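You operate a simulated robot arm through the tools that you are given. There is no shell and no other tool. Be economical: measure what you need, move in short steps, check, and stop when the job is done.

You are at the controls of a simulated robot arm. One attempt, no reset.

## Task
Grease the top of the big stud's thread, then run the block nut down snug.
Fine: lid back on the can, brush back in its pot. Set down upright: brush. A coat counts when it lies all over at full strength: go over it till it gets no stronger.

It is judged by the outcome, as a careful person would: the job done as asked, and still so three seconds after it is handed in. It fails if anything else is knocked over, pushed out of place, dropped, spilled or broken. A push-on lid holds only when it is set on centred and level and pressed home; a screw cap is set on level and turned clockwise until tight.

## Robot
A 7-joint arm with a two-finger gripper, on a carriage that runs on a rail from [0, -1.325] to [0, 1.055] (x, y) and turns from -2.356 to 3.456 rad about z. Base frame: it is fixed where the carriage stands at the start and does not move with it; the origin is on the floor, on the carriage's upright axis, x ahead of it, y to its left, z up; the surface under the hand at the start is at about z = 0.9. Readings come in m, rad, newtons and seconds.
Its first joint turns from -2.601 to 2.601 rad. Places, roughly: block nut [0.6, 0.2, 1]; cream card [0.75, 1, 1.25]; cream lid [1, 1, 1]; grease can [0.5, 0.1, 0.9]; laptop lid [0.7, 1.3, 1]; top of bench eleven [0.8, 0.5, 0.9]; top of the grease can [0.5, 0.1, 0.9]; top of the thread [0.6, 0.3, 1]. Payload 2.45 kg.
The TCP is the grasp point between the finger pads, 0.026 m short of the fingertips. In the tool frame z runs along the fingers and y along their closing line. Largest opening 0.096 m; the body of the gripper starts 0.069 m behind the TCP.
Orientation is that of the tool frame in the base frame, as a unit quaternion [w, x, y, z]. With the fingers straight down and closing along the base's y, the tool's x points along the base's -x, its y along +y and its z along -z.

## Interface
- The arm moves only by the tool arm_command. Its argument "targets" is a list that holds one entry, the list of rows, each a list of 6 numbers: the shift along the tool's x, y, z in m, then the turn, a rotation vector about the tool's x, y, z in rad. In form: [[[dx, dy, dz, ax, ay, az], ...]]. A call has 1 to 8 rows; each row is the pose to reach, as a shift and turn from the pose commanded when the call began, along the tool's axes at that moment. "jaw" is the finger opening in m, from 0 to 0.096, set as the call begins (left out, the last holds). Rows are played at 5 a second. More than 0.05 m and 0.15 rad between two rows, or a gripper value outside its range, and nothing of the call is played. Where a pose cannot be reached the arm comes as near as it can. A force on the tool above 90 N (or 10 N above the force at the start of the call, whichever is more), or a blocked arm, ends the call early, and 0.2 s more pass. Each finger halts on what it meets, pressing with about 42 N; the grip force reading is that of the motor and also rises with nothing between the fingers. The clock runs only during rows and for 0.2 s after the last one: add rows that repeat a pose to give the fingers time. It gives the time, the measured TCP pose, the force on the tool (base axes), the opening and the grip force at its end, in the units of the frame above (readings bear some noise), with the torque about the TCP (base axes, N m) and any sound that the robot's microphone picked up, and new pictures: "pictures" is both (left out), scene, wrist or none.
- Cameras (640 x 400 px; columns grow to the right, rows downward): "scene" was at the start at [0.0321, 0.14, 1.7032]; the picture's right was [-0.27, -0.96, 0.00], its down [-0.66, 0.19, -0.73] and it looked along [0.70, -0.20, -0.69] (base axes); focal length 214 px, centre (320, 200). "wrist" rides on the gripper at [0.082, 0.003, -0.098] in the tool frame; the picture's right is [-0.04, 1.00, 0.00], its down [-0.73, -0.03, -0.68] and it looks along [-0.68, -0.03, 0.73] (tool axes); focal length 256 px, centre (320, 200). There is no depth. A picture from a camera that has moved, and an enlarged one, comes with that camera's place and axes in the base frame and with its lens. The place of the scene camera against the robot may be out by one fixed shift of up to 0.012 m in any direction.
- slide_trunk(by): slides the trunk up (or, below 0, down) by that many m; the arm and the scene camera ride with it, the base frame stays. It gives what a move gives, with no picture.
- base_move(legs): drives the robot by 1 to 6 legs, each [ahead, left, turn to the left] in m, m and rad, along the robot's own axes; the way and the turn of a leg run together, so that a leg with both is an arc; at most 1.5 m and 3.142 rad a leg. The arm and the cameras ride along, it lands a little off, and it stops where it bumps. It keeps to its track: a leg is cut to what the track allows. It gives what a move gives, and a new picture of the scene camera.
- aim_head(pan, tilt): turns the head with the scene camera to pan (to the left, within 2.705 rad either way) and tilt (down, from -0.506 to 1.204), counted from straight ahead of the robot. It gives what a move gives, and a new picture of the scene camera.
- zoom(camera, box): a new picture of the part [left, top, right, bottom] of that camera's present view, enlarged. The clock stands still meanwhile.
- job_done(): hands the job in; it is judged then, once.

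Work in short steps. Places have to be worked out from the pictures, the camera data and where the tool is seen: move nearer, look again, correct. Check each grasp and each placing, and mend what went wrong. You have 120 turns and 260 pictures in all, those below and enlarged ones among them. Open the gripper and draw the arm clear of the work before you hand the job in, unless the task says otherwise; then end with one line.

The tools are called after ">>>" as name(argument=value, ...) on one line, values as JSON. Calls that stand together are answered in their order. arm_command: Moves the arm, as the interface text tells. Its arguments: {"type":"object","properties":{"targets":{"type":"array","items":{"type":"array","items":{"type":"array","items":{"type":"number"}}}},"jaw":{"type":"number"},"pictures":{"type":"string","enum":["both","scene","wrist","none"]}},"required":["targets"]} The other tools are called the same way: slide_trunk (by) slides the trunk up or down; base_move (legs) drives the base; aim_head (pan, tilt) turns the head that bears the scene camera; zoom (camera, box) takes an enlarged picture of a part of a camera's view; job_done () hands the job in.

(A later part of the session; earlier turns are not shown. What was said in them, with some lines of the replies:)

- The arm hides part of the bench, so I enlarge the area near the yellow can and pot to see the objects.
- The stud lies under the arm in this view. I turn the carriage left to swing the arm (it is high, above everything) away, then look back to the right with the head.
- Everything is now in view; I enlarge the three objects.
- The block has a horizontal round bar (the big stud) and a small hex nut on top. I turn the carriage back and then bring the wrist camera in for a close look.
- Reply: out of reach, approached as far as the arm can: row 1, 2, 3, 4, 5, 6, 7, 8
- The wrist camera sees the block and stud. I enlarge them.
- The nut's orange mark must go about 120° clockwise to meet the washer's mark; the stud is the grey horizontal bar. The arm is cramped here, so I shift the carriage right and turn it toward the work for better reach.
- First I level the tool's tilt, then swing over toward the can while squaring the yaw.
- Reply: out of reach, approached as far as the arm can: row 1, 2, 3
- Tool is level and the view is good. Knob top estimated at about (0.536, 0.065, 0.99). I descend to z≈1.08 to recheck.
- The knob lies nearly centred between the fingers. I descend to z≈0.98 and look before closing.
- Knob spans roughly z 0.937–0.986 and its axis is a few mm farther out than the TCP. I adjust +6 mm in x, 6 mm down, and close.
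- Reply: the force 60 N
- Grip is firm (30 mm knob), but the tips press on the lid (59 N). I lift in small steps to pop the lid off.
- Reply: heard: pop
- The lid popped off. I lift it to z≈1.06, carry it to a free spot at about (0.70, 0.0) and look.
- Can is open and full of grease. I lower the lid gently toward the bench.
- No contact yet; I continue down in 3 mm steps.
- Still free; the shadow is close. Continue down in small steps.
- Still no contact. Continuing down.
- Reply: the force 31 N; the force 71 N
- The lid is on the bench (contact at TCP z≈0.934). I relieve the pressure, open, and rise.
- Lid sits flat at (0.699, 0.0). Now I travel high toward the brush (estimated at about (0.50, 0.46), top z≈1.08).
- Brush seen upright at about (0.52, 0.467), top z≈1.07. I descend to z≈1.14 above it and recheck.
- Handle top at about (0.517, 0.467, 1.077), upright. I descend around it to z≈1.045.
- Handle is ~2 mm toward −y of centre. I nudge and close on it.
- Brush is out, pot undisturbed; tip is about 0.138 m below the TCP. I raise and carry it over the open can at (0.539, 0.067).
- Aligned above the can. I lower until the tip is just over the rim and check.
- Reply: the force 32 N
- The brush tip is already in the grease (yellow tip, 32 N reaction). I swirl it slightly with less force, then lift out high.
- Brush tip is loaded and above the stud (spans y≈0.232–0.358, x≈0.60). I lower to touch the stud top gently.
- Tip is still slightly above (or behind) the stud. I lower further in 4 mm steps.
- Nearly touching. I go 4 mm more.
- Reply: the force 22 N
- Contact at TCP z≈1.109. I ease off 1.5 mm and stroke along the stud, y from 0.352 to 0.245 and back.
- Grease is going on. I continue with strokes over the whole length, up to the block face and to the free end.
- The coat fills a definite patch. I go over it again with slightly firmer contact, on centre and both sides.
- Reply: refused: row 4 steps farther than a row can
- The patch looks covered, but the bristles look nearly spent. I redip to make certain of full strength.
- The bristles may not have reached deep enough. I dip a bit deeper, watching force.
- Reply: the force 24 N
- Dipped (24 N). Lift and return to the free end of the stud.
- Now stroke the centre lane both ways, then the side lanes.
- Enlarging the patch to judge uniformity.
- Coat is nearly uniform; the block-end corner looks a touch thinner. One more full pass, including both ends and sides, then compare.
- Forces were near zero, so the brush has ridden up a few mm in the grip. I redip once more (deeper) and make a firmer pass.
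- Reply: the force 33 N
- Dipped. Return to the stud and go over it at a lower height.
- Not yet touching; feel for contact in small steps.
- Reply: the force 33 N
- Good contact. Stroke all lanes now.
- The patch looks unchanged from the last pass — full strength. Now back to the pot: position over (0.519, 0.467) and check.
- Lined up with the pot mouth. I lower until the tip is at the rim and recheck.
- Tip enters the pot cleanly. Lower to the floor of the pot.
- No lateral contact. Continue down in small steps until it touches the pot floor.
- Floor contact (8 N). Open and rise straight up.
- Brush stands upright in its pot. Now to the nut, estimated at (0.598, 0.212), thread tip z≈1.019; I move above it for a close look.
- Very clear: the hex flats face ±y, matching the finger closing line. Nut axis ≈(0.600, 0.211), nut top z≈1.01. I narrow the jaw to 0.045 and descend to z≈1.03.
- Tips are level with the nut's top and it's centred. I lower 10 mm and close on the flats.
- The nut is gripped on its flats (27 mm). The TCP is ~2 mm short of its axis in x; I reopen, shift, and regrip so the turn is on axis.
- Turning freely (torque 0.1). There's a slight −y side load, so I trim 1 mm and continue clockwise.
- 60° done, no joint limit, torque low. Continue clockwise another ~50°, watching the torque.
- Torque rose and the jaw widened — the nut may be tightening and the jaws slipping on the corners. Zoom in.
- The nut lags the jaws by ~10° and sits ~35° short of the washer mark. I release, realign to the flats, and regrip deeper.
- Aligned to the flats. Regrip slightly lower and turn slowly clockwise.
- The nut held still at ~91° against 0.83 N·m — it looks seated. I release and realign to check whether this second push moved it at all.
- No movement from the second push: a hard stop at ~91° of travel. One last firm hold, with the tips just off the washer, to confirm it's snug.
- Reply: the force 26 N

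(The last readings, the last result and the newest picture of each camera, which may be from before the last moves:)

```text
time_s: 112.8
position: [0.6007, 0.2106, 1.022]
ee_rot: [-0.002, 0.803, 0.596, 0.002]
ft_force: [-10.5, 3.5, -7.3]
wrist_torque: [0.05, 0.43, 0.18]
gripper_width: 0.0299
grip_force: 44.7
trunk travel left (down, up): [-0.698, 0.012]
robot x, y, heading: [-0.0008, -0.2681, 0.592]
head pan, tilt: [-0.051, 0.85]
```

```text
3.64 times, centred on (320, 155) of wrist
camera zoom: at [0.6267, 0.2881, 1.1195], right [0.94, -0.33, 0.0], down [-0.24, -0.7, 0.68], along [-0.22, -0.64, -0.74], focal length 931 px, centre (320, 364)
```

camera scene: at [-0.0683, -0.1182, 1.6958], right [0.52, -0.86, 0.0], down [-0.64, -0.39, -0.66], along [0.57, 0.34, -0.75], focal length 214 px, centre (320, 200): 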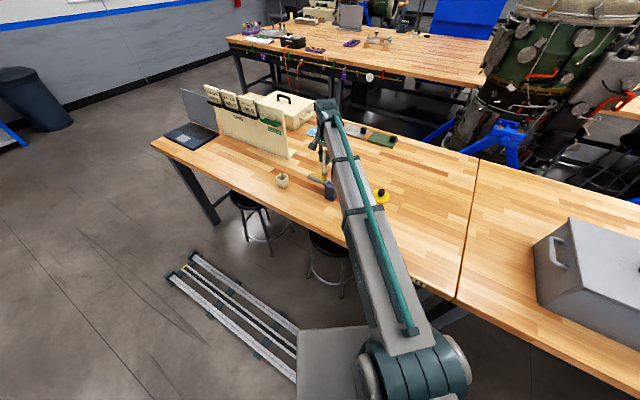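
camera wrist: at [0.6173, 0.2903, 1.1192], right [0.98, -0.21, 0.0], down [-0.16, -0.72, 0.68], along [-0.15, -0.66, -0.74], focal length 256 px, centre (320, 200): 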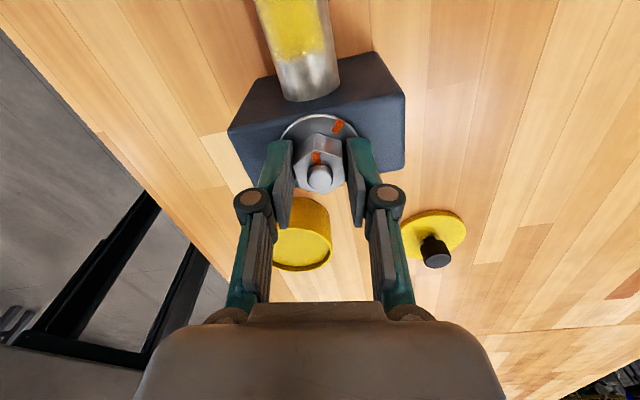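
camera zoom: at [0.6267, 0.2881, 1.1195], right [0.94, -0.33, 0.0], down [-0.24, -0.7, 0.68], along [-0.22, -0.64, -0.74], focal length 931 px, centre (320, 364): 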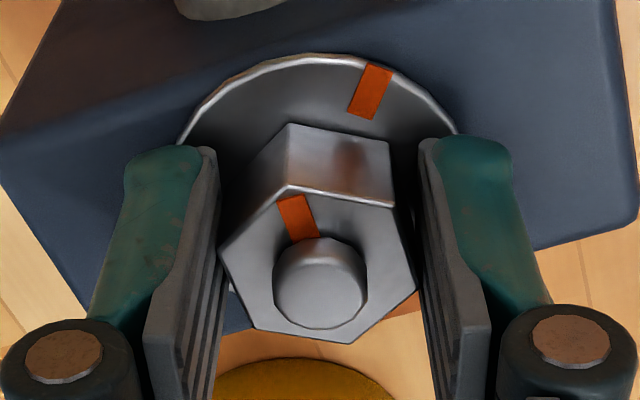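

Torque peaked at 0.94 N·m with the nut not budging, so it's snug. I release, rise straight up, and unwind the wrist while moving over to the lid.

>>> arm_command(targets=[[[0, 0, 0, 0, 0, 0], [0, 0, 0, 0, 0, 0], [0, 0, -0.03, 0, 0, 0], [0, 0, -0.075, 0, 0, 0], [0, 0, -0.12, 0, 0, 0], [0, 0, -0.15, 0, 0, 0]]], jaw=0.05, pictures="wrist")

>>> arm_command(targets=[[[-0.0216, 0.0193, 0, 0, 0, -0.148], [-0.0432, 0.0386, 0, 0, 0, -0.296], [-0.0648, 0.0579, 0, 0, 0, -0.444], [-0.0864, 0.0772, 0, 0, 0, -0.592], [-0.108, 0.0965, 0, 0, 0, -0.74], [-0.1295, 0.116, 0, 0, 0, -0.888], [-0.151, 0.135, 0, 0, 0, -1.036], [-0.1727, 0.1545, 0, 0, 0, -1.184]]], pictures="none")

>>> arm_command(targets=[[[0, 0, 0, 0, 0, -0.14], [0, 0, 0, 0, 0, -0.28], [0, 0, 0, 0, 0, -0.42], [0, 0, 0, 0, 0, -0.56], [0, 0, 0, 0, 0, -0.68], [0, 0, 0, 0, 0, -0.68]]], pictures="both")

```text
time_s: 114.2
position: [0.5994, 0.2061, 1.1734]
ee_rot: [0.0, 0.803, 0.596, 0.001]
ft_force: [-0.9, -0.2, 0.4]
wrist_torque: [0.03, -0.05, -0.03]
gripper_width: 0.0502
grip_force: 0.1
trunk travel left (down, up): [-0.698, 0.012]
robot x, y, heading: [-0.0002, -0.2699, 0.592]
head pan, tilt: [-0.051, 0.85]
camera wrist: at [0.6269, 0.283, 1.2713], right [0.94, -0.33, 0.0], down [-0.24, -0.69, 0.68], along [-0.22, -0.64, -0.74], focal length 256 px, centre (320, 200)
```

wrist: 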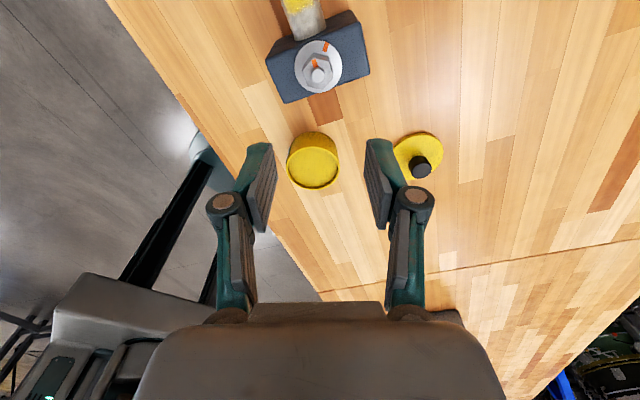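

```text
time_s: 116.0
position: [0.6961, -0.0014, 1.1694]
ee_rot: [0.0, 0.333, 0.943, 0.0]
ft_force: [-0.3, -0.3, -0.2]
wrist_torque: [0.02, 0.0, 0.0]
gripper_width: 0.0501
grip_force: 0.1
trunk travel left (down, up): [-0.698, 0.012]
robot x, y, heading: [-0.002, -0.2619, 0.594]
head pan, tilt: [-0.051, 0.85]
```

```text
time_s: 117.4
position: [0.6971, -0.0005, 1.1706]
ee_rot: [0.0, 0.0, 1.0, 0.001]
ft_force: [0.2, 0.4, 0.1]
wrist_torque: [-0.02, -0.01, 0.02]
gripper_width: 0.0502
grip_force: 0.0
trunk travel left (down, up): [-0.698, 0.012]
robot x, y, heading: [-0.0002, -0.2671, 0.595]
head pan, tilt: [-0.051, 0.85]
camera scene: at [-0.0676, -0.1178, 1.6958], right [0.52, -0.86, 0.0], down [-0.64, -0.39, -0.66], along [0.57, 0.34, -0.75], focal length 214 px, centre (320, 200)
camera wrist: at [0.6158, 0.0033, 1.2681], right [0.04, 1.0, 0.0], down [0.73, -0.03, 0.68], along [0.68, -0.03, -0.73], focal length 256 px, centre (320, 200)
```

scene: 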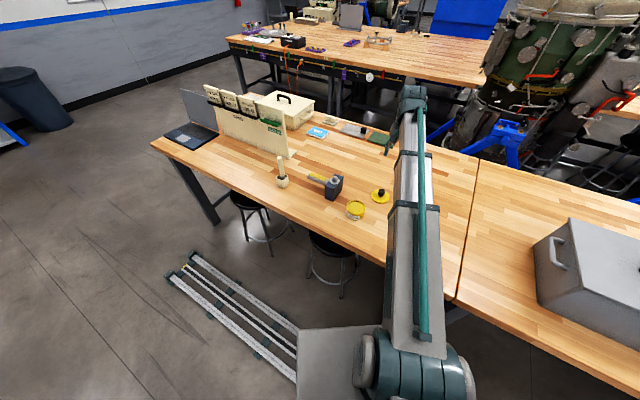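
wrist: 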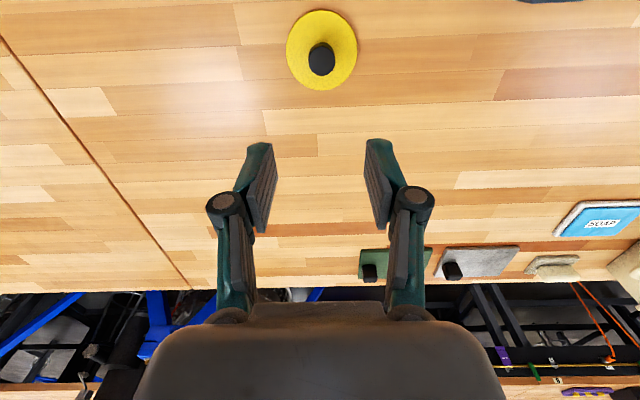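

Lid still where I set it. I descend to the same grasp pose (0.699, 0, 0.938).

>>> arm_command(targets=[[[-0.001, 0, 0.045, 0, 0, 0], [-0.002, 0, 0.09, 0, 0, 0], [-0.002, 0, 0.135, 0, 0, 0], [-0.002, 0, 0.18, 0, 0, 0], [-0.002, 0, 0.18, 0, 0, 0]]], jaw=0.06, pictures="wrist")

```text
time_s: 118.6
position: [0.7009, 0.003, 0.9904]
ee_rot: [0.0, 0.001, 1.0, 0.001]
ft_force: [0.0, 0.5, 0.3]
wrist_torque: [-0.03, 0.01, 0.0]
gripper_width: 0.0601
grip_force: 0.1
trunk travel left (down, up): [-0.698, 0.012]
robot x, y, heading: [-0.0014, -0.2653, 0.596]
head pan, tilt: [-0.051, 0.85]
camera wrist: at [0.618, 0.006, 1.088], right [0.04, 1.0, 0.0], down [0.73, -0.03, 0.68], along [0.68, -0.03, -0.73], focal length 256 px, centre (320, 200)
```

wrist: 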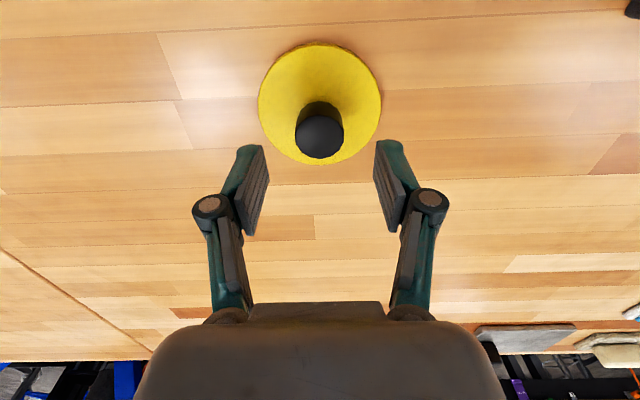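

Centred on the knob. Descend to z≈0.938, then close and lift.

>>> arm_command(targets=[[[0, 0, 0.03, 0, 0, 0], [0, 0, 0.05, 0, 0, 0], [0, 0, 0.05, 0, 0, 0]]], pictures="none")

>>> arm_command(targets=[[[0, 0, 0, 0, 0, 0], [0, 0, 0, 0, 0, 0], [0, 0, 0, 0, 0, 0], [0, 0, 0, 0, 0, 0]]], jaw=0.0, pictures="none")

>>> arm_command(targets=[[[0, 0, -0.04, 0, 0, 0], [0, 0, -0.08, 0, 0, 0], [0, 0, -0.12, 0, 0, 0], [0, 0, -0.12, 0, 0, 0]]], pictures="wrist")

```text
time_s: 119.4
position: [0.7019, 0.001, 0.9404]
ee_rot: [0.0, 0.001, 1.0, 0.001]
ft_force: [-0.5, -0.2, -0.3]
wrist_torque: [0.02, 0.01, 0.01]
gripper_width: 0.0597
grip_force: 0.0
trunk travel left (down, up): [-0.698, 0.012]
robot x, y, heading: [0.0029, -0.2691, 0.593]
head pan, tilt: [-0.051, 0.85]
```

```text
time_s: 120.4
position: [0.7012, 0.0009, 0.941]
ee_rot: [0.0, 0.001, 1.0, 0.001]
ft_force: [1.1, -0.2, -0.1]
wrist_torque: [0.01, -0.02, 0.01]
gripper_width: 0.0298
grip_force: 41.6
trunk travel left (down, up): [-0.698, 0.012]
robot x, y, heading: [-0.0011, -0.266, 0.598]
head pan, tilt: [-0.051, 0.85]
```

```text
time_s: 121.4
position: [0.7009, -0.0005, 1.0612]
ee_rot: [0.0, 0.001, 1.0, 0.0]
ft_force: [0.3, 0.4, 0.0]
wrist_torque: [-0.02, 0.0, 0.03]
gripper_width: 0.0298
grip_force: 42.0
trunk travel left (down, up): [-0.698, 0.012]
robot x, y, heading: [-0.0004, -0.2677, 0.596]
head pan, tilt: [-0.051, 0.85]
camera wrist: at [0.6182, 0.0019, 1.1585], right [0.04, 1.0, 0.0], down [0.73, -0.03, 0.68], along [0.68, -0.03, -0.73], focal length 256 px, centre (320, 200)
```

wrist: 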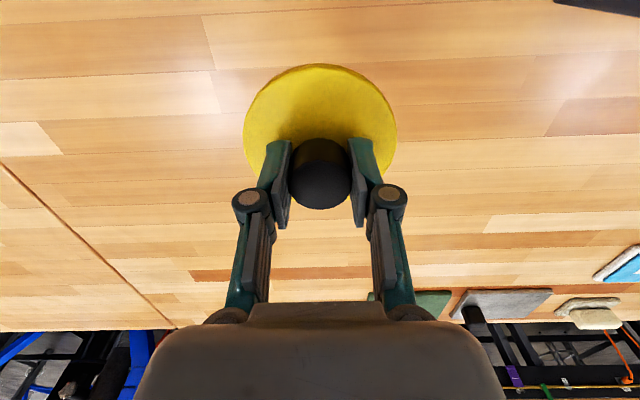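

Lid in hand, level. I carry it over the can at (0.539, 0.067) keeping it high.

>>> arm_command(targets=[[[0.04, 0.017, -0.02, 0, 0, 0], [0.08, 0.034, -0.02, 0, 0, 0], [0.12, 0.05, -0.02, 0, 0, 0], [0.162, 0.067, -0.02, 0, 0, 0], [0.162, 0.067, -0.02, 0, 0, 0]]], pictures="wrist")

>>> zoom(camera="scene", box=[310, 150, 410, 225])

```text
time_s: 122.6
position: [0.5422, 0.067, 1.0818]
ee_rot: [0.0, 0.001, 1.0, 0.0]
ft_force: [0.5, 0.3, -0.3]
wrist_torque: [0.01, 0.02, 0.02]
gripper_width: 0.0301
grip_force: 42.0
trunk travel left (down, up): [-0.698, 0.012]
robot x, y, heading: [-0.0001, -0.2663, 0.594]
head pan, tilt: [-0.051, 0.85]
camera wrist: at [0.4601, 0.0704, 1.179], right [0.04, 1.0, 0.0], down [0.73, -0.03, 0.68], along [0.68, -0.03, -0.73], focal length 256 px, centre (320, 200)
```

wrist: 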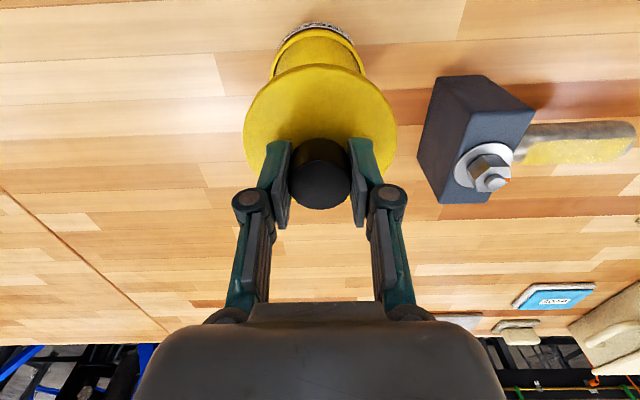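

```text
5.33 times, centred on (360, 188) of scene
camera zoom: at [-0.0673, -0.1178, 1.6958], right [0.52, -0.86, 0.0], down [-0.64, -0.39, -0.66], along [0.57, 0.34, -0.75], focal length 1144 px, centre (107, 267)
```

zoom: 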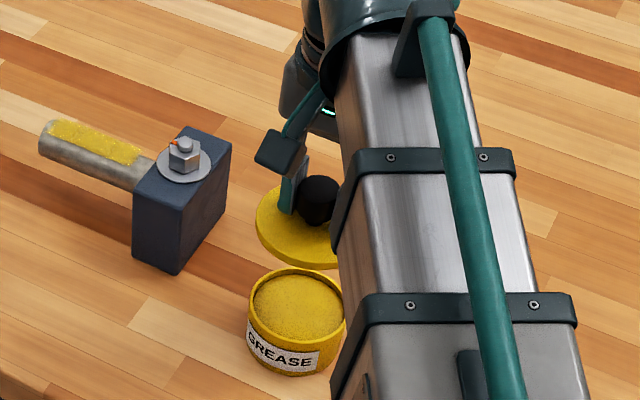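

Alignment close; I shift −3 mm in x and descend to z≈1.0, then check.

>>> arm_command(targets=[[[0.002, -0.0005, 0.03, 0, 0, 0], [0.003, -0.0005, 0.06, 0, 0, 0], [0.003, -0.0005, 0.08, 0, 0, 0], [0.003, -0.0005, 0.08, 0, 0, 0]]], pictures="none")

>>> zoom(camera="wrist", box=[220, 10, 420, 230])

>>> zoom(camera="scene", box=[325, 170, 395, 225])

```text
time_s: 123.6
position: [0.5367, 0.0652, 1.0003]
ee_rot: [0.0, 0.001, 1.0, 0.001]
ft_force: [-0.9, -1.4, -0.8]
wrist_torque: [0.01, -0.02, -0.04]
gripper_width: 0.0299
grip_force: 42.1
trunk travel left (down, up): [-0.698, 0.012]
robot x, y, heading: [0.0012, -0.267, 0.592]
head pan, tilt: [-0.051, 0.85]
```

```text
1.82 times, centred on (320, 120) of wrist
camera zoom: at [0.4543, 0.0676, 1.0986], right [0.04, 1.0, 0.0], down [0.73, -0.03, 0.68], along [0.68, -0.03, -0.73], focal length 465 px, centre (320, 346)
```

zoom: 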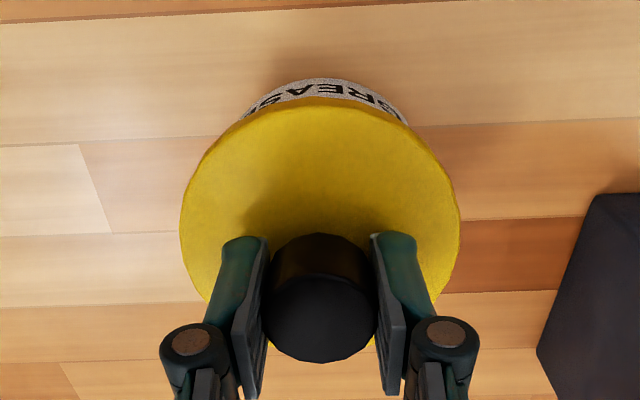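

```text
7.27 times, centred on (360, 198) of scene
camera zoom: at [-0.0675, -0.1178, 1.6958], right [0.52, -0.86, 0.0], down [-0.64, -0.39, -0.66], along [0.57, 0.34, -0.75], focal length 1560 px, centre (29, 218)
```

zoom: 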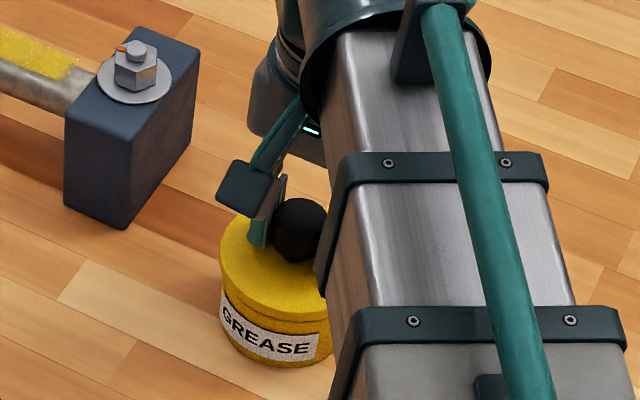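

Lid is ~3 mm toward −y of the can. I trim +2.5 mm y, +2 mm x, and lower to contact.

>>> arm_command(targets=[[[-0.002, 0.0025, 0, 0, 0, 0], [-0.002, 0.0025, 0, 0, 0, 0]]], pictures="none")

>>> zoom(camera="wrist", box=[220, 10, 420, 230])

>>> arm_command(targets=[[[0, 0, 0.004, 0, 0, 0], [0, 0, 0.007, 0, 0, 0], [0, 0, 0.007, 0, 0, 0]]], pictures="none")

>>> zoom(camera="scene", box=[325, 170, 395, 225])

```text
time_s: 124.2
position: [0.5379, 0.0683, 1.0018]
ee_rot: [0.0, 0.001, 1.0, 0.0]
ft_force: [0.4, 0.3, -1.4]
wrist_torque: [0.01, 0.02, -0.02]
gripper_width: 0.03
grip_force: 41.8
trunk travel left (down, up): [-0.698, 0.012]
robot x, y, heading: [-0.0021, -0.2687, 0.592]
head pan, tilt: [-0.051, 0.85]
```

```text
1.82 times, centred on (320, 120) of wrist
camera zoom: at [0.4563, 0.0714, 1.0987], right [0.04, 1.0, 0.0], down [0.73, -0.03, 0.68], along [0.68, -0.03, -0.73], focal length 465 px, centre (320, 346)
```

zoom: 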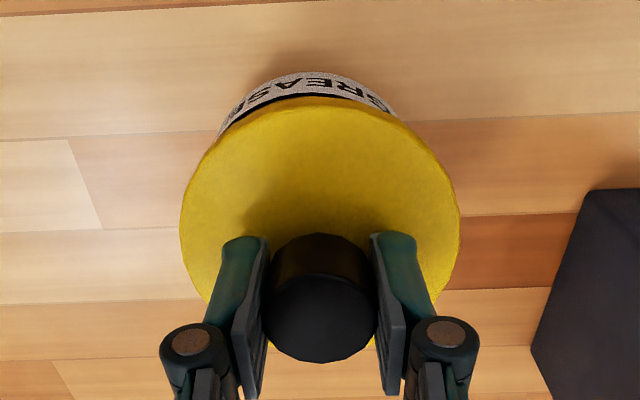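

```text
time_s: 125.0
position: [0.5381, 0.068, 0.9945]
ee_rot: [0.0, 0.002, 1.0, 0.001]
ft_force: [0.0, 0.6, -0.9]
wrist_torque: [-0.01, 0.0, 0.01]
gripper_width: 0.0301
grip_force: 42.3
trunk travel left (down, up): [-0.698, 0.012]
robot x, y, heading: [-0.0013, -0.2649, 0.593]
head pan, tilt: [-0.051, 0.85]
```

```text
7.27 times, centred on (360, 198) of scene
camera zoom: at [-0.0675, -0.1178, 1.6958], right [0.52, -0.86, 0.0], down [-0.64, -0.39, -0.66], along [0.57, 0.34, -0.75], focal length 1560 px, centre (29, 218)
```

zoom: 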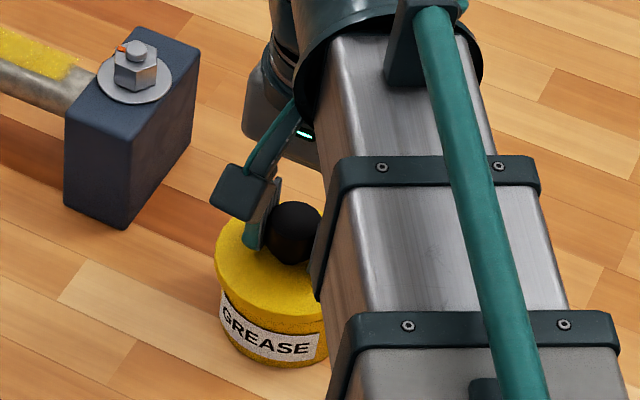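

Slightly overshot; trim −1.5 mm in y, then lower.

>>> arm_command(targets=[[[0, -0.0015, 0, 0, 0, 0], [0, -0.0015, 0.002, 0, 0, 0], [0, -0.0015, 0.004, 0, 0, 0]]], pictures="none")

>>> zoom(camera="wrist", box=[220, 10, 420, 230])

>>> zoom(camera="scene", box=[325, 170, 395, 225])

```text
time_s: 125.8
position: [0.5387, 0.0672, 0.9906]
ee_rot: [0.001, 0.001, 1.0, 0.001]
ft_force: [-0.8, -0.5, -0.6]
wrist_torque: [-0.11, 0.03, -0.01]
gripper_width: 0.03
grip_force: 41.8
trunk travel left (down, up): [-0.698, 0.012]
robot x, y, heading: [0.0009, -0.2663, 0.594]
head pan, tilt: [-0.051, 0.85]
```

```text
1.82 times, centred on (320, 120) of wrist
camera zoom: at [0.4558, 0.0704, 1.0873], right [0.04, 1.0, 0.0], down [0.73, -0.03, 0.68], along [0.68, -0.03, -0.73], focal length 465 px, centre (320, 346)
```

zoom: 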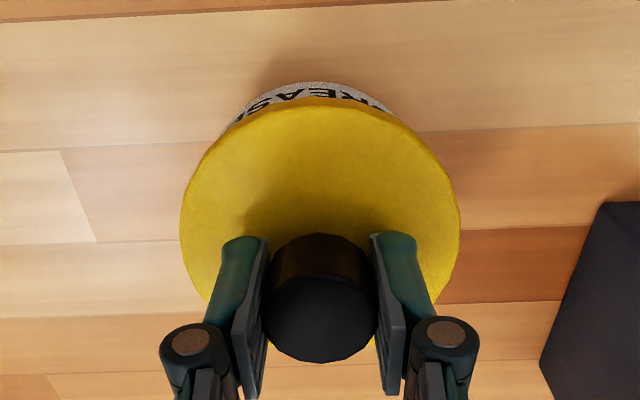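

```text
7.27 times, centred on (360, 198) of scene
camera zoom: at [-0.0675, -0.1178, 1.6958], right [0.52, -0.86, 0.0], down [-0.64, -0.39, -0.66], along [0.57, 0.34, -0.75], focal length 1560 px, centre (29, 218)
```

zoom: 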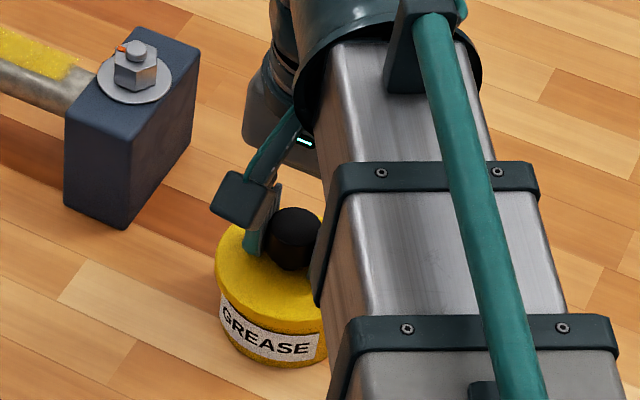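

Overhang now matches the original closed look. I lower in 2 mm steps to contact.

>>> arm_command(targets=[[[0, -0.0005, 0.002, 0, 0, 0], [0, -0.0005, 0.004, 0, 0, 0]]], pictures="none")

>>> arm_command(targets=[[[0, 0, 0.002, 0, 0, 0], [0, 0, 0.004, 0, 0, 0]]], pictures="none")

>>> zoom(camera="scene", box=[325, 170, 395, 225])

```text
time_s: 126.4
position: [0.5372, 0.0673, 0.9881]
ee_rot: [0.001, 0.001, 1.0, 0.003]
ft_force: [7.4, 3.6, 30.0]
wrist_torque: [0.04, -0.15, 0.0]
gripper_width: 0.0304
grip_force: 42.1
trunk travel left (down, up): [-0.698, 0.012]
robot x, y, heading: [0.0029, -0.2693, 0.591]
head pan, tilt: [-0.051, 0.85]
```

```text
time_s: 127.0
position: [0.5374, 0.0675, 0.9834]
ee_rot: [0.002, 0.0, 1.0, 0.001]
ft_force: [13.1, 5.0, 45.0]
wrist_torque: [-0.07, -0.01, -0.01]
gripper_width: 0.0298
grip_force: 42.0
trunk travel left (down, up): [-0.698, 0.012]
robot x, y, heading: [-0.0001, -0.2663, 0.592]
head pan, tilt: [-0.051, 0.85]
```

```text
7.27 times, centred on (360, 198) of scene
camera zoom: at [-0.0693, -0.1193, 1.6963], right [0.52, -0.86, 0.0], down [-0.64, -0.39, -0.66], along [0.57, 0.34, -0.75], focal length 1560 px, centre (29, 218)
```

zoom: 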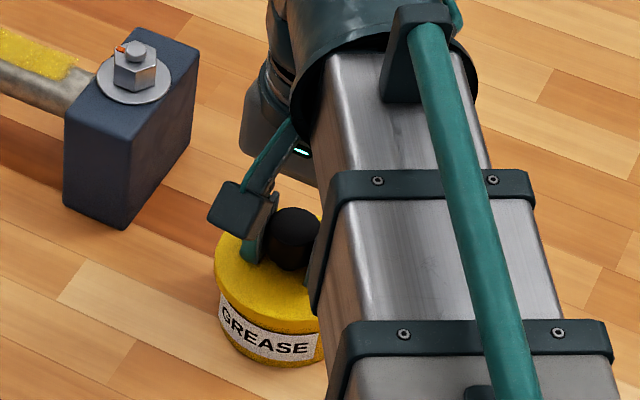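

45 N, no snap sound yet. Press further in small steps.

>>> arm_command(targets=[[[0, 0, 0.002, 0, 0, 0], [0, 0, 0.004, 0, 0, 0]]], pictures="none")

>>> arm_command(targets=[[[0, 0, 0.002, 0, 0, 0], [0, 0, 0.003, 0, 0, 0]]], pictures="wrist")

>>> zoom(camera="scene", box=[325, 170, 395, 225])

```text
time_s: 127.7
position: [0.5355, 0.0671, 0.9845]
ee_rot: [0.005, 0.001, 1.0, 0.002]
ft_force: [-3.9, -0.9, 47.5]
wrist_torque: [-0.84, 1.08, -0.07]
gripper_width: 0.0298
grip_force: 41.6
trunk travel left (down, up): [-0.698, 0.012]
robot x, y, heading: [0.0015, -0.2654, 0.594]
head pan, tilt: [-0.051, 0.85]
stopped in row 2: the force on the tool passed its limit at 92 N (the readings are from after the stop); the commanded pose is now the measured one
```

```text
time_s: 128.3
position: [0.5368, 0.0674, 0.9832]
ee_rot: [0.006, 0.001, 1.0, 0.005]
ft_force: [-7.2, -2.7, 53.9]
wrist_torque: [-1.09, 1.06, -0.08]
gripper_width: 0.0298
grip_force: 42.4
trunk travel left (down, up): [-0.698, 0.012]
robot x, y, heading: [-0.002, -0.2666, 0.596]
head pan, tilt: [-0.051, 0.85]
stopped in row 2: the force on the tool passed its limit at 93 N (the readings are from after the stop); the commanded pose is now the measured one
camera wrist: at [0.4532, 0.0696, 1.0802], right [0.04, 1.0, 0.01], down [0.73, -0.04, 0.69], along [0.69, -0.02, -0.73], focal length 256 px, centre (320, 200)
```

wrist: 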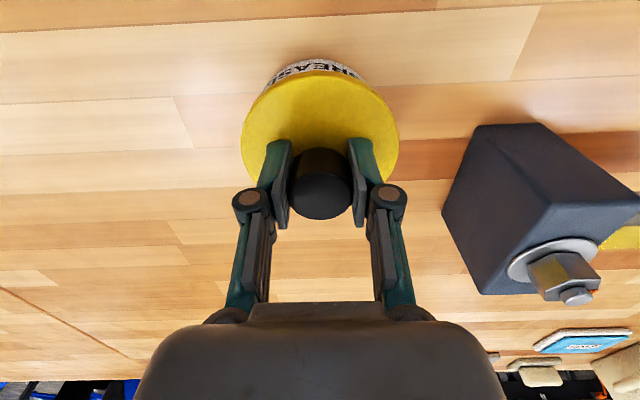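

```text
7.27 times, centred on (360, 198) of scene
camera zoom: at [-0.073, -0.1208, 1.6956], right [0.52, -0.86, 0.0], down [-0.64, -0.39, -0.66], along [0.57, 0.34, -0.75], focal length 1560 px, centre (29, 218)
```

zoom: 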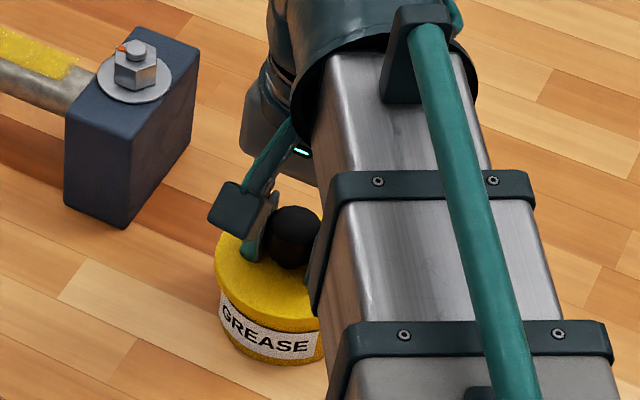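

Force limit reached without a snap; the earlier +x reaction suggests the lid is ~2 mm short in x. I ease up, compare the view with the original closed can.

>>> arm_command(targets=[[[0, 0, -0.005, 0, 0, 0], [-0.002, 0, -0.007, 0, 0, 0], [-0.002, 0, -0.007, 0, 0, 0]]], pictures="none")

>>> zoom(camera="scene", box=[330, 170, 400, 220])

>>> zoom(camera="wrist", box=[220, 10, 420, 230])

```text
time_s: 129.1
position: [0.5427, 0.0683, 0.9866]
ee_rot: [0.005, 0.0, 1.0, 0.004]
ft_force: [-0.1, 0.0, -0.2]
wrist_torque: [0.0, -0.01, -0.02]
gripper_width: 0.0298
grip_force: 41.3
trunk travel left (down, up): [-0.698, 0.012]
robot x, y, heading: [-0.0012, -0.2667, 0.591]
head pan, tilt: [-0.051, 0.85]
heard: pop
```

```text
8.00 times, centred on (365, 195) of scene
camera zoom: at [-0.068, -0.1178, 1.6956], right [0.52, -0.86, 0.0], down [-0.64, -0.39, -0.66], along [0.57, 0.34, -0.75], focal length 1716 px, centre (-40, 240)
```

zoom: 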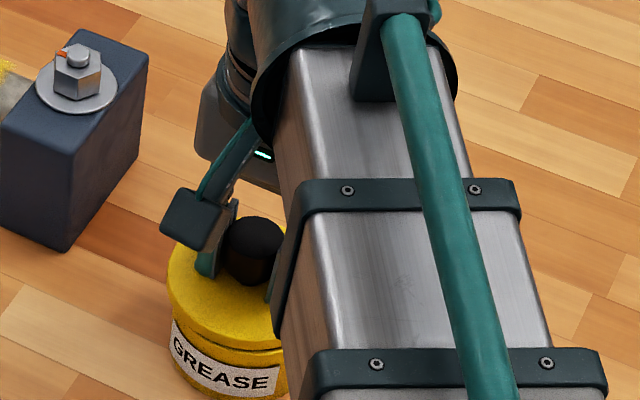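

```text
1.82 times, centred on (320, 120) of wrist
camera zoom: at [0.4593, 0.0717, 1.0836], right [0.04, 1.0, 0.01], down [0.73, -0.04, 0.69], along [0.69, -0.02, -0.73], focal length 465 px, centre (320, 346)
```

zoom: 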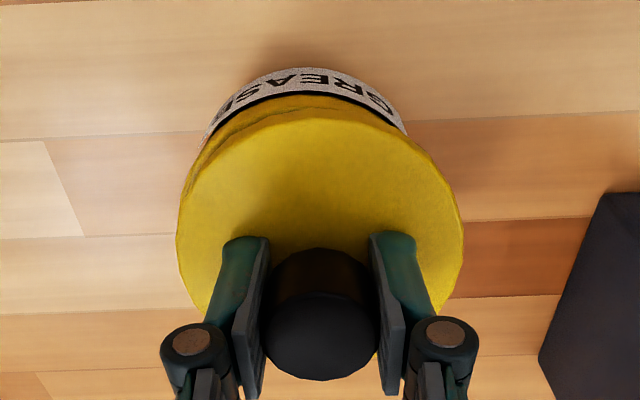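

"Pop": it had in fact seated, and my easing pulled it off again. I level the tool, return to the pose where it seated (0.5375, 0.067), and press again.

>>> arm_command(targets=[[[0, 0, -0.006, 0.008, 0.01, 0], [0.005, -0.001, -0.006, 0.008, 0.01, 0], [0.005, -0.001, -0.006, 0.008, 0.01, 0]]], pictures="none")

>>> zoom(camera="wrist", box=[220, 10, 420, 230])

>>> zoom(camera="scene", box=[330, 170, 400, 220])

```text
time_s: 129.9
position: [0.5369, 0.0673, 0.9919]
ee_rot: [-0.001, 0.001, 1.0, -0.001]
ft_force: [0.7, 0.6, -0.5]
wrist_torque: [0.0, 0.01, -0.01]
gripper_width: 0.0298
grip_force: 42.3
trunk travel left (down, up): [-0.698, 0.012]
robot x, y, heading: [0.0003, -0.2647, 0.599]
head pan, tilt: [-0.051, 0.85]
```

```text
1.82 times, centred on (320, 120) of wrist
camera zoom: at [0.4554, 0.0716, 1.0904], right [0.04, 1.0, 0.0], down [0.73, -0.03, 0.68], along [0.68, -0.03, -0.74], focal length 465 px, centre (320, 346)
```

zoom: 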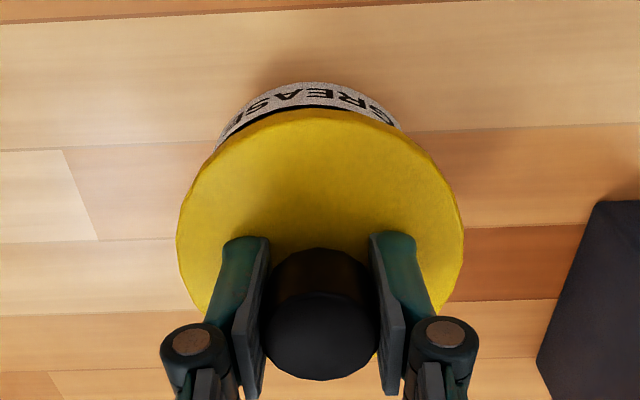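

```text
8.00 times, centred on (365, 195) of scene
camera zoom: at [-0.0674, -0.1177, 1.6958], right [0.52, -0.86, 0.0], down [-0.64, -0.39, -0.66], along [0.57, 0.34, -0.75], focal length 1716 px, centre (-40, 240)
```

zoom: 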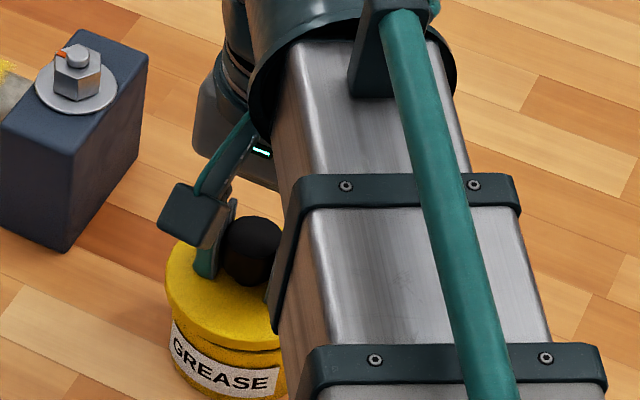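

Aligned like before. Lower and press.

>>> arm_command(targets=[[[0, 0, 0.004, 0, 0, 0], [0, 0, 0.008, 0, 0, 0], [0, 0, 0.011, 0, 0, 0]]], pictures="none")

>>> arm_command(targets=[[[0, 0, 0.002, 0, 0, 0], [0, 0, 0.004, 0, 0, 0], [0, 0, 0.006, 0, 0, 0]]], pictures="none")

>>> zoom(camera="scene", box=[330, 170, 400, 220])

```text
time_s: 130.7
position: [0.5355, 0.0677, 0.9845]
ee_rot: [0.0, 0.001, 1.0, 0.001]
ft_force: [1.8, 2.5, 27.0]
wrist_torque: [-0.13, 0.76, -0.11]
gripper_width: 0.0298
grip_force: 42.4
trunk travel left (down, up): [-0.698, 0.012]
robot x, y, heading: [-0.0005, -0.2628, 0.597]
head pan, tilt: [-0.051, 0.85]
```

```text
time_s: 131.4
position: [0.5365, 0.0684, 0.9841]
ee_rot: [0.004, 0.002, 1.0, 0.002]
ft_force: [-2.9, -0.3, 49.7]
wrist_torque: [-0.96, 1.21, -0.02]
gripper_width: 0.0297
grip_force: 42.1
trunk travel left (down, up): [-0.698, 0.012]
robot x, y, heading: [0.0004, -0.2655, 0.597]
head pan, tilt: [-0.051, 0.85]
stopped in row 3: the force on the tool passed its limit at 96 N (the readings are from after the stop); the commanded pose is now the measured one
```

```text
8.00 times, centred on (365, 195) of scene
camera zoom: at [-0.0722, -0.1201, 1.6957], right [0.52, -0.86, 0.0], down [-0.64, -0.39, -0.66], along [0.57, 0.34, -0.75], focal length 1716 px, centre (-40, 240)
```

zoom: 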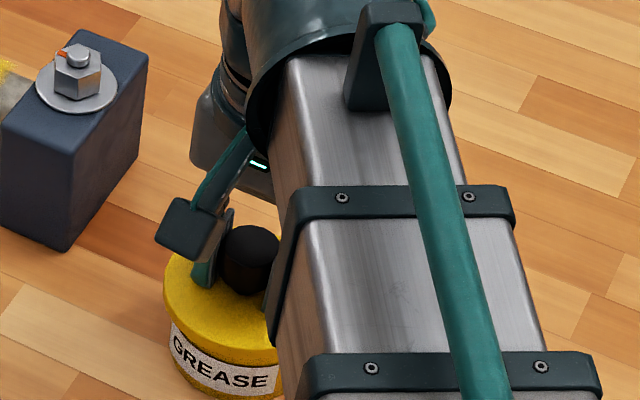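

Force limit again with off-centre torque. I open the jaws, rise and look; then I can press on the knob's centre with closed fingers.

>>> arm_command(targets=[[[0, 0, 0, 0, 0, 0], [0, 0, -0.002, 0, 0, 0], [0, 0, -0.03, 0, 0, 0], [0, 0, -0.07, 0, 0, 0], [0, 0, -0.11, 0, 0, 0], [0, 0, -0.11, 0, 0, 0]]], jaw=0.06, pictures="none")

>>> zoom(camera="wrist", box=[260, 20, 380, 120])

>>> zoom(camera="scene", box=[330, 175, 390, 225])

```text
time_s: 132.8
position: [0.5401, 0.0715, 1.0909]
ee_rot: [0.003, 0.001, 1.0, 0.0]
ft_force: [0.5, -0.4, -0.7]
wrist_torque: [0.01, 0.03, 0.0]
gripper_width: 0.0601
grip_force: 0.1
trunk travel left (down, up): [-0.698, 0.012]
robot x, y, heading: [-0.0002, -0.2646, 0.595]
head pan, tilt: [-0.051, 0.85]
```

```text
4.00 times, centred on (320, 70) of wrist
camera zoom: at [0.4582, 0.0739, 1.1873], right [0.04, 1.0, 0.0], down [0.73, -0.03, 0.68], along [0.68, -0.03, -0.73], focal length 1024 px, centre (320, 720)
```

zoom: 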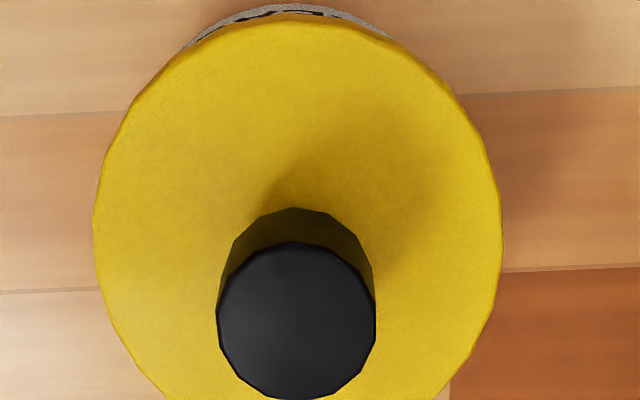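

```text
8.00 times, centred on (360, 200) of scene
camera zoom: at [-0.0675, -0.1176, 1.6958], right [0.52, -0.86, 0.0], down [-0.64, -0.39, -0.66], along [0.57, 0.34, -0.75], focal length 1716 px, centre (0, 200)
```

zoom: 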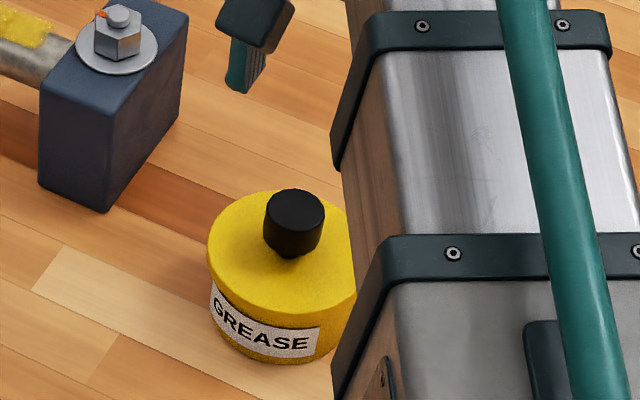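

It looks level. To be sure it's home, I close the fingers and press on the knob's centre at about (0.537, 0.0665).

>>> arm_command(targets=[[[0.003, -0.0045, 0, 0, 0.006, 0], [0.003, -0.0045, 0, 0, 0.006, 0], [0.003, -0.0045, 0.03, 0, 0.006, 0], [0.003, -0.0045, 0.06, 0, 0.006, 0], [0.003, -0.0045, 0.06, 0, 0.006, 0]]], jaw=0.0, pictures="wrist")

```text
time_s: 134.0
position: [0.5388, 0.0667, 1.0288]
ee_rot: [0.0, 0.001, 1.0, 0.002]
ft_force: [-0.2, -0.2, 0.6]
wrist_torque: [-0.03, 0.01, 0.0]
gripper_width: 0.0
grip_force: 28.6
trunk travel left (down, up): [-0.698, 0.012]
robot x, y, heading: [0.0022, -0.2684, 0.594]
head pan, tilt: [-0.051, 0.85]
camera wrist: at [0.4566, 0.0702, 1.1263], right [0.04, 1.0, 0.0], down [0.73, -0.03, 0.68], along [0.68, -0.03, -0.73], focal length 256 px, centre (320, 200)
```

wrist: 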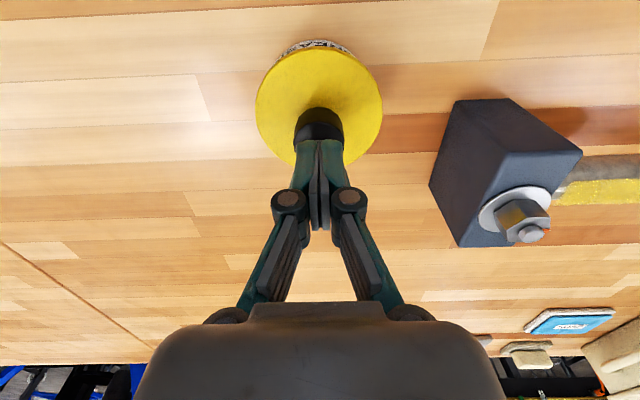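

Fingers closed just above the knob, centred. Press down step by step.

>>> arm_command(targets=[[[0.001, 0, 0.005, 0, 0, 0], [0.001, 0, 0.01, 0, 0, 0], [0.001, 0, 0.013, 0, 0, 0]]], pictures="none")

>>> arm_command(targets=[[[0, 0, 0.002, 0, 0, 0], [0, 0, 0.004, 0, 0, 0], [0, 0, 0.006, 0, 0, 0], [0, 0, 0.008, 0, 0, 0]]], pictures="none")

>>> arm_command(targets=[[[0, 0, 0.002, 0, 0, 0], [0, 0, 0.004, 0, 0, 0], [0, 0, 0.006, 0, 0, 0], [0, 0, 0.008, 0, 0, 0]]], pictures="wrist")

```text
time_s: 134.8
position: [0.5371, 0.0664, 1.0176]
ee_rot: [-0.001, 0.001, 1.0, 0.001]
ft_force: [-0.6, -0.3, -0.1]
wrist_torque: [0.02, 0.0, 0.0]
gripper_width: 0.0001
grip_force: 28.2
trunk travel left (down, up): [-0.698, 0.012]
robot x, y, heading: [0.0011, -0.2623, 0.596]
head pan, tilt: [-0.051, 0.85]
```

```text
time_s: 135.8
position: [0.5344, 0.0648, 1.0138]
ee_rot: [0.004, 0.0, 1.0, 0.005]
ft_force: [12.1, 11.6, 77.9]
wrist_torque: [0.24, 0.02, -0.01]
gripper_width: 0.006
grip_force: 28.2
trunk travel left (down, up): [-0.698, 0.012]
robot x, y, heading: [0.0002, -0.264, 0.592]
head pan, tilt: [-0.051, 0.85]
```

```text
time_s: 136.1
position: [0.5351, 0.0649, 1.0141]
ee_rot: [0.005, 0.0, 1.0, 0.006]
ft_force: [-5.4, -1.6, 44.1]
wrist_torque: [-0.04, 0.36, -0.06]
gripper_width: 0.0061
grip_force: 28.3
trunk travel left (down, up): [-0.698, 0.012]
robot x, y, heading: [-0.0017, -0.2715, 0.594]
head pan, tilt: [-0.051, 0.85]
stopped in row 1: the force on the tool passed its limit at 94 N (the readings are from after the stop); the commanded pose is now the measured one
camera wrist: at [0.4525, 0.0677, 1.1114], right [0.04, 1.0, 0.01], down [0.73, -0.04, 0.69], along [0.69, -0.02, -0.73], focal length 256 px, centre (320, 200)
```

wrist: 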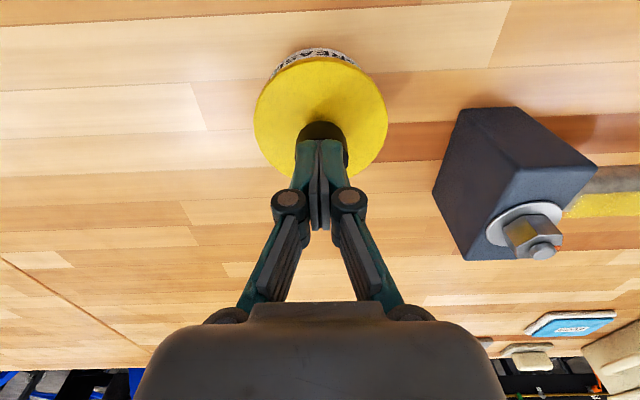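

Solid at 94 N with no give: the lid is home. I rise to the same pose as my original closed-can picture to compare.

>>> arm_command(targets=[[[0, 0, -0.03, 0.012, 0.01, 0], [-0.0035, -0.001, -0.063, 0.012, 0.01, 0], [-0.0035, -0.001, -0.063, 0.012, 0.01, 0]]], jaw=0.06, pictures="wrist")

>>> zoom(camera="scene", box=[330, 175, 390, 225])

>>> zoom(camera="wrist", box=[240, 20, 400, 150])

```text
time_s: 136.9
position: [0.5414, 0.067, 1.0734]
ee_rot: [-0.002, 0.0, 1.0, -0.002]
ft_force: [-0.4, -0.9, 0.2]
wrist_torque: [-0.02, 0.0, 0.03]
gripper_width: 0.0601
grip_force: 0.0
trunk travel left (down, up): [-0.698, 0.012]
robot x, y, heading: [-0.0026, -0.2656, 0.591]
head pan, tilt: [-0.051, 0.85]
camera wrist: at [0.4595, 0.0701, 1.1718], right [0.04, 1.0, 0.0], down [0.74, -0.03, 0.68], along [0.68, -0.03, -0.74], focal length 256 px, centre (320, 200)
```

wrist: 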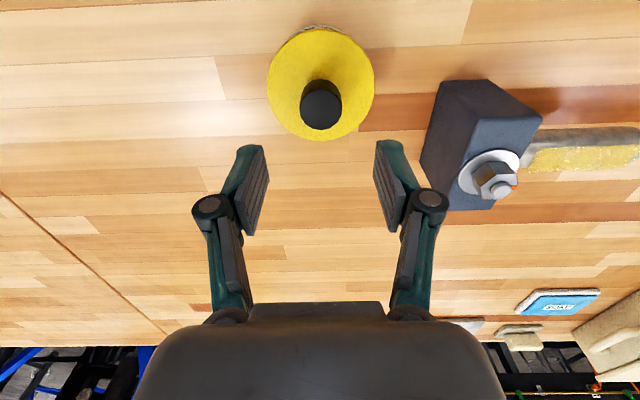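

```text
8.00 times, centred on (360, 200) of scene
camera zoom: at [-0.0681, -0.1176, 1.6957], right [0.52, -0.86, 0.0], down [-0.64, -0.39, -0.66], along [0.57, 0.34, -0.75], focal length 1716 px, centre (0, 200)
```

zoom: 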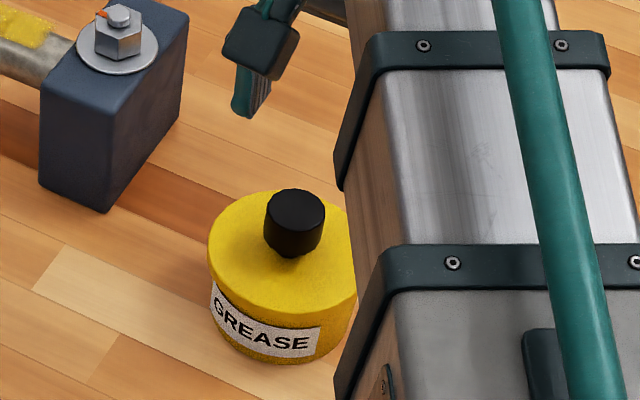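

```text
3.08 times, centred on (320, 85) of wrist
camera zoom: at [0.4595, 0.0701, 1.1718], right [0.04, 1.0, 0.0], down [0.74, -0.03, 0.68], along [0.68, -0.03, -0.74], focal length 788 px, centre (320, 554)
```

zoom: 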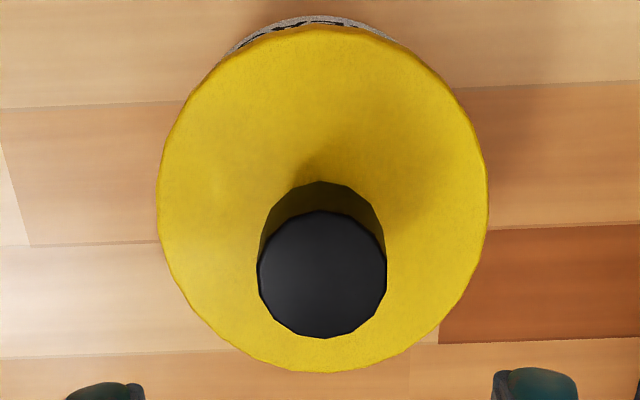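

The lid sits level and centred, same as the original picture. Now I draw the arm up and clear, and take a final look at everything.

>>> arm_command(targets=[[[0, 0, -0.045, 0, 0, 0], [0, 0, -0.09, 0, 0, 0], [-0.03, -0.03, -0.13, 0, 0, 0], [-0.06, -0.06, -0.16, 0, 0, 0], [-0.09, -0.09, -0.18, 0, 0, 0], [-0.12, -0.12, -0.2, 0, 0, 0]]], pictures="scene")

>>> zoom(camera="scene", box=[260, 140, 400, 230])

>>> zoom(camera="scene", box=[300, 165, 380, 225])

```text
refused: row 3 steps farther than a row can; nothing moved
```

```text
4.44 times, centred on (330, 185) of scene
camera zoom: at [-0.0681, -0.1176, 1.6957], right [0.52, -0.86, 0.0], down [-0.64, -0.39, -0.66], along [0.57, 0.34, -0.75], focal length 953 px, centre (276, 267)
```

zoom: 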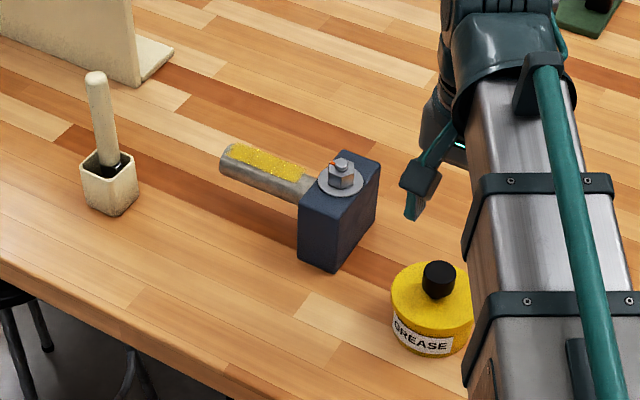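

```text
6.67 times, centred on (340, 195) of scene
camera zoom: at [-0.0681, -0.1176, 1.6957], right [0.52, -0.86, 0.0], down [-0.64, -0.39, -0.66], along [0.57, 0.34, -0.75], focal length 1430 px, centre (187, 233)
```

zoom: 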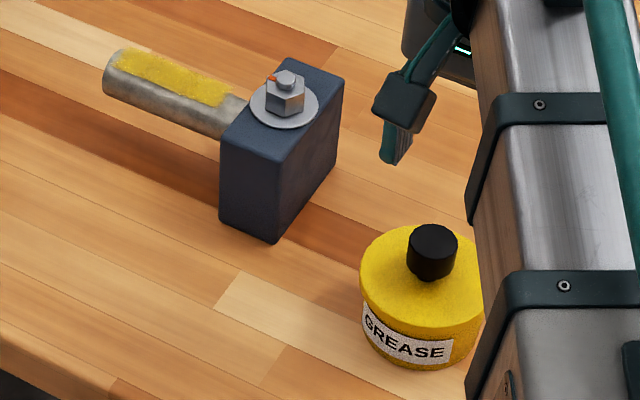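

Matches the original closed view to within a pixel. The retract row was too long; repeating with shorter steps.

>>> arm_command(targets=[[[0, 0, -0.045, 0, 0, 0], [0, 0, -0.09, 0, 0, 0], [0, 0, -0.135, 0, 0, 0], [-0.03, -0.02, -0.16, 0, 0, 0], [-0.06, -0.04, -0.18, 0, 0, 0], [-0.09, -0.06, -0.19, 0, 0, 0], [-0.09, -0.06, -0.19, 0, 0, 0]]], pictures="both")

```text
time_s: 138.5
position: [0.6324, 0.0045, 1.2654]
ee_rot: [-0.002, 0.0, 1.0, -0.002]
ft_force: [-0.4, -0.6, -0.1]
wrist_torque: [-0.01, 0.01, 0.04]
gripper_width: 0.0597
grip_force: 0.0
trunk travel left (down, up): [-0.698, 0.012]
robot x, y, heading: [0.0037, -0.2707, 0.591]
head pan, tilt: [-0.051, 0.85]
camera scene: at [-0.0676, -0.1174, 1.6958], right [0.52, -0.86, 0.0], down [-0.64, -0.39, -0.66], along [0.57, 0.34, -0.75], focal length 214 px, centre (320, 200)
camera wrist: at [0.551, 0.0083, 1.3628], right [0.04, 1.0, 0.0], down [0.74, -0.03, 0.68], along [0.68, -0.03, -0.74], focal length 256 px, centre (320, 200)
```

scene: 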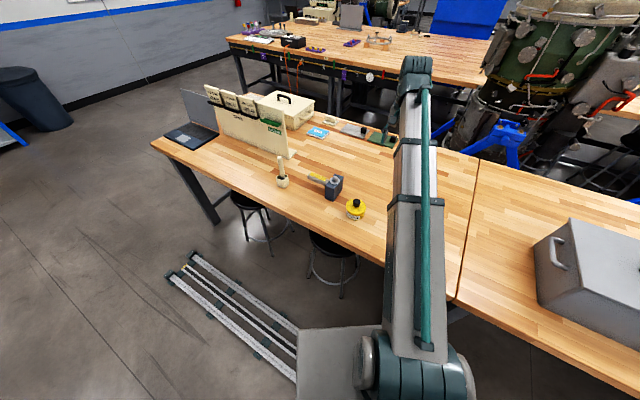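
wrist: 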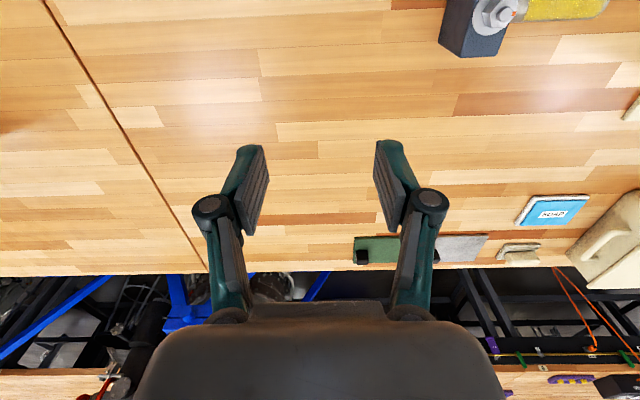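

Arm is clear, the gripper is open, and everything is in place; handing in.

>>> job_done()

```text
The job is handed in.
```

The job is handed in: the stud's top is greased, the block nut is run down snug (it stopped at about 0.9 N·m, though its paint mark is still short of the washer's), the brush stands upright in its pot, and the lid is pressed back on the can.
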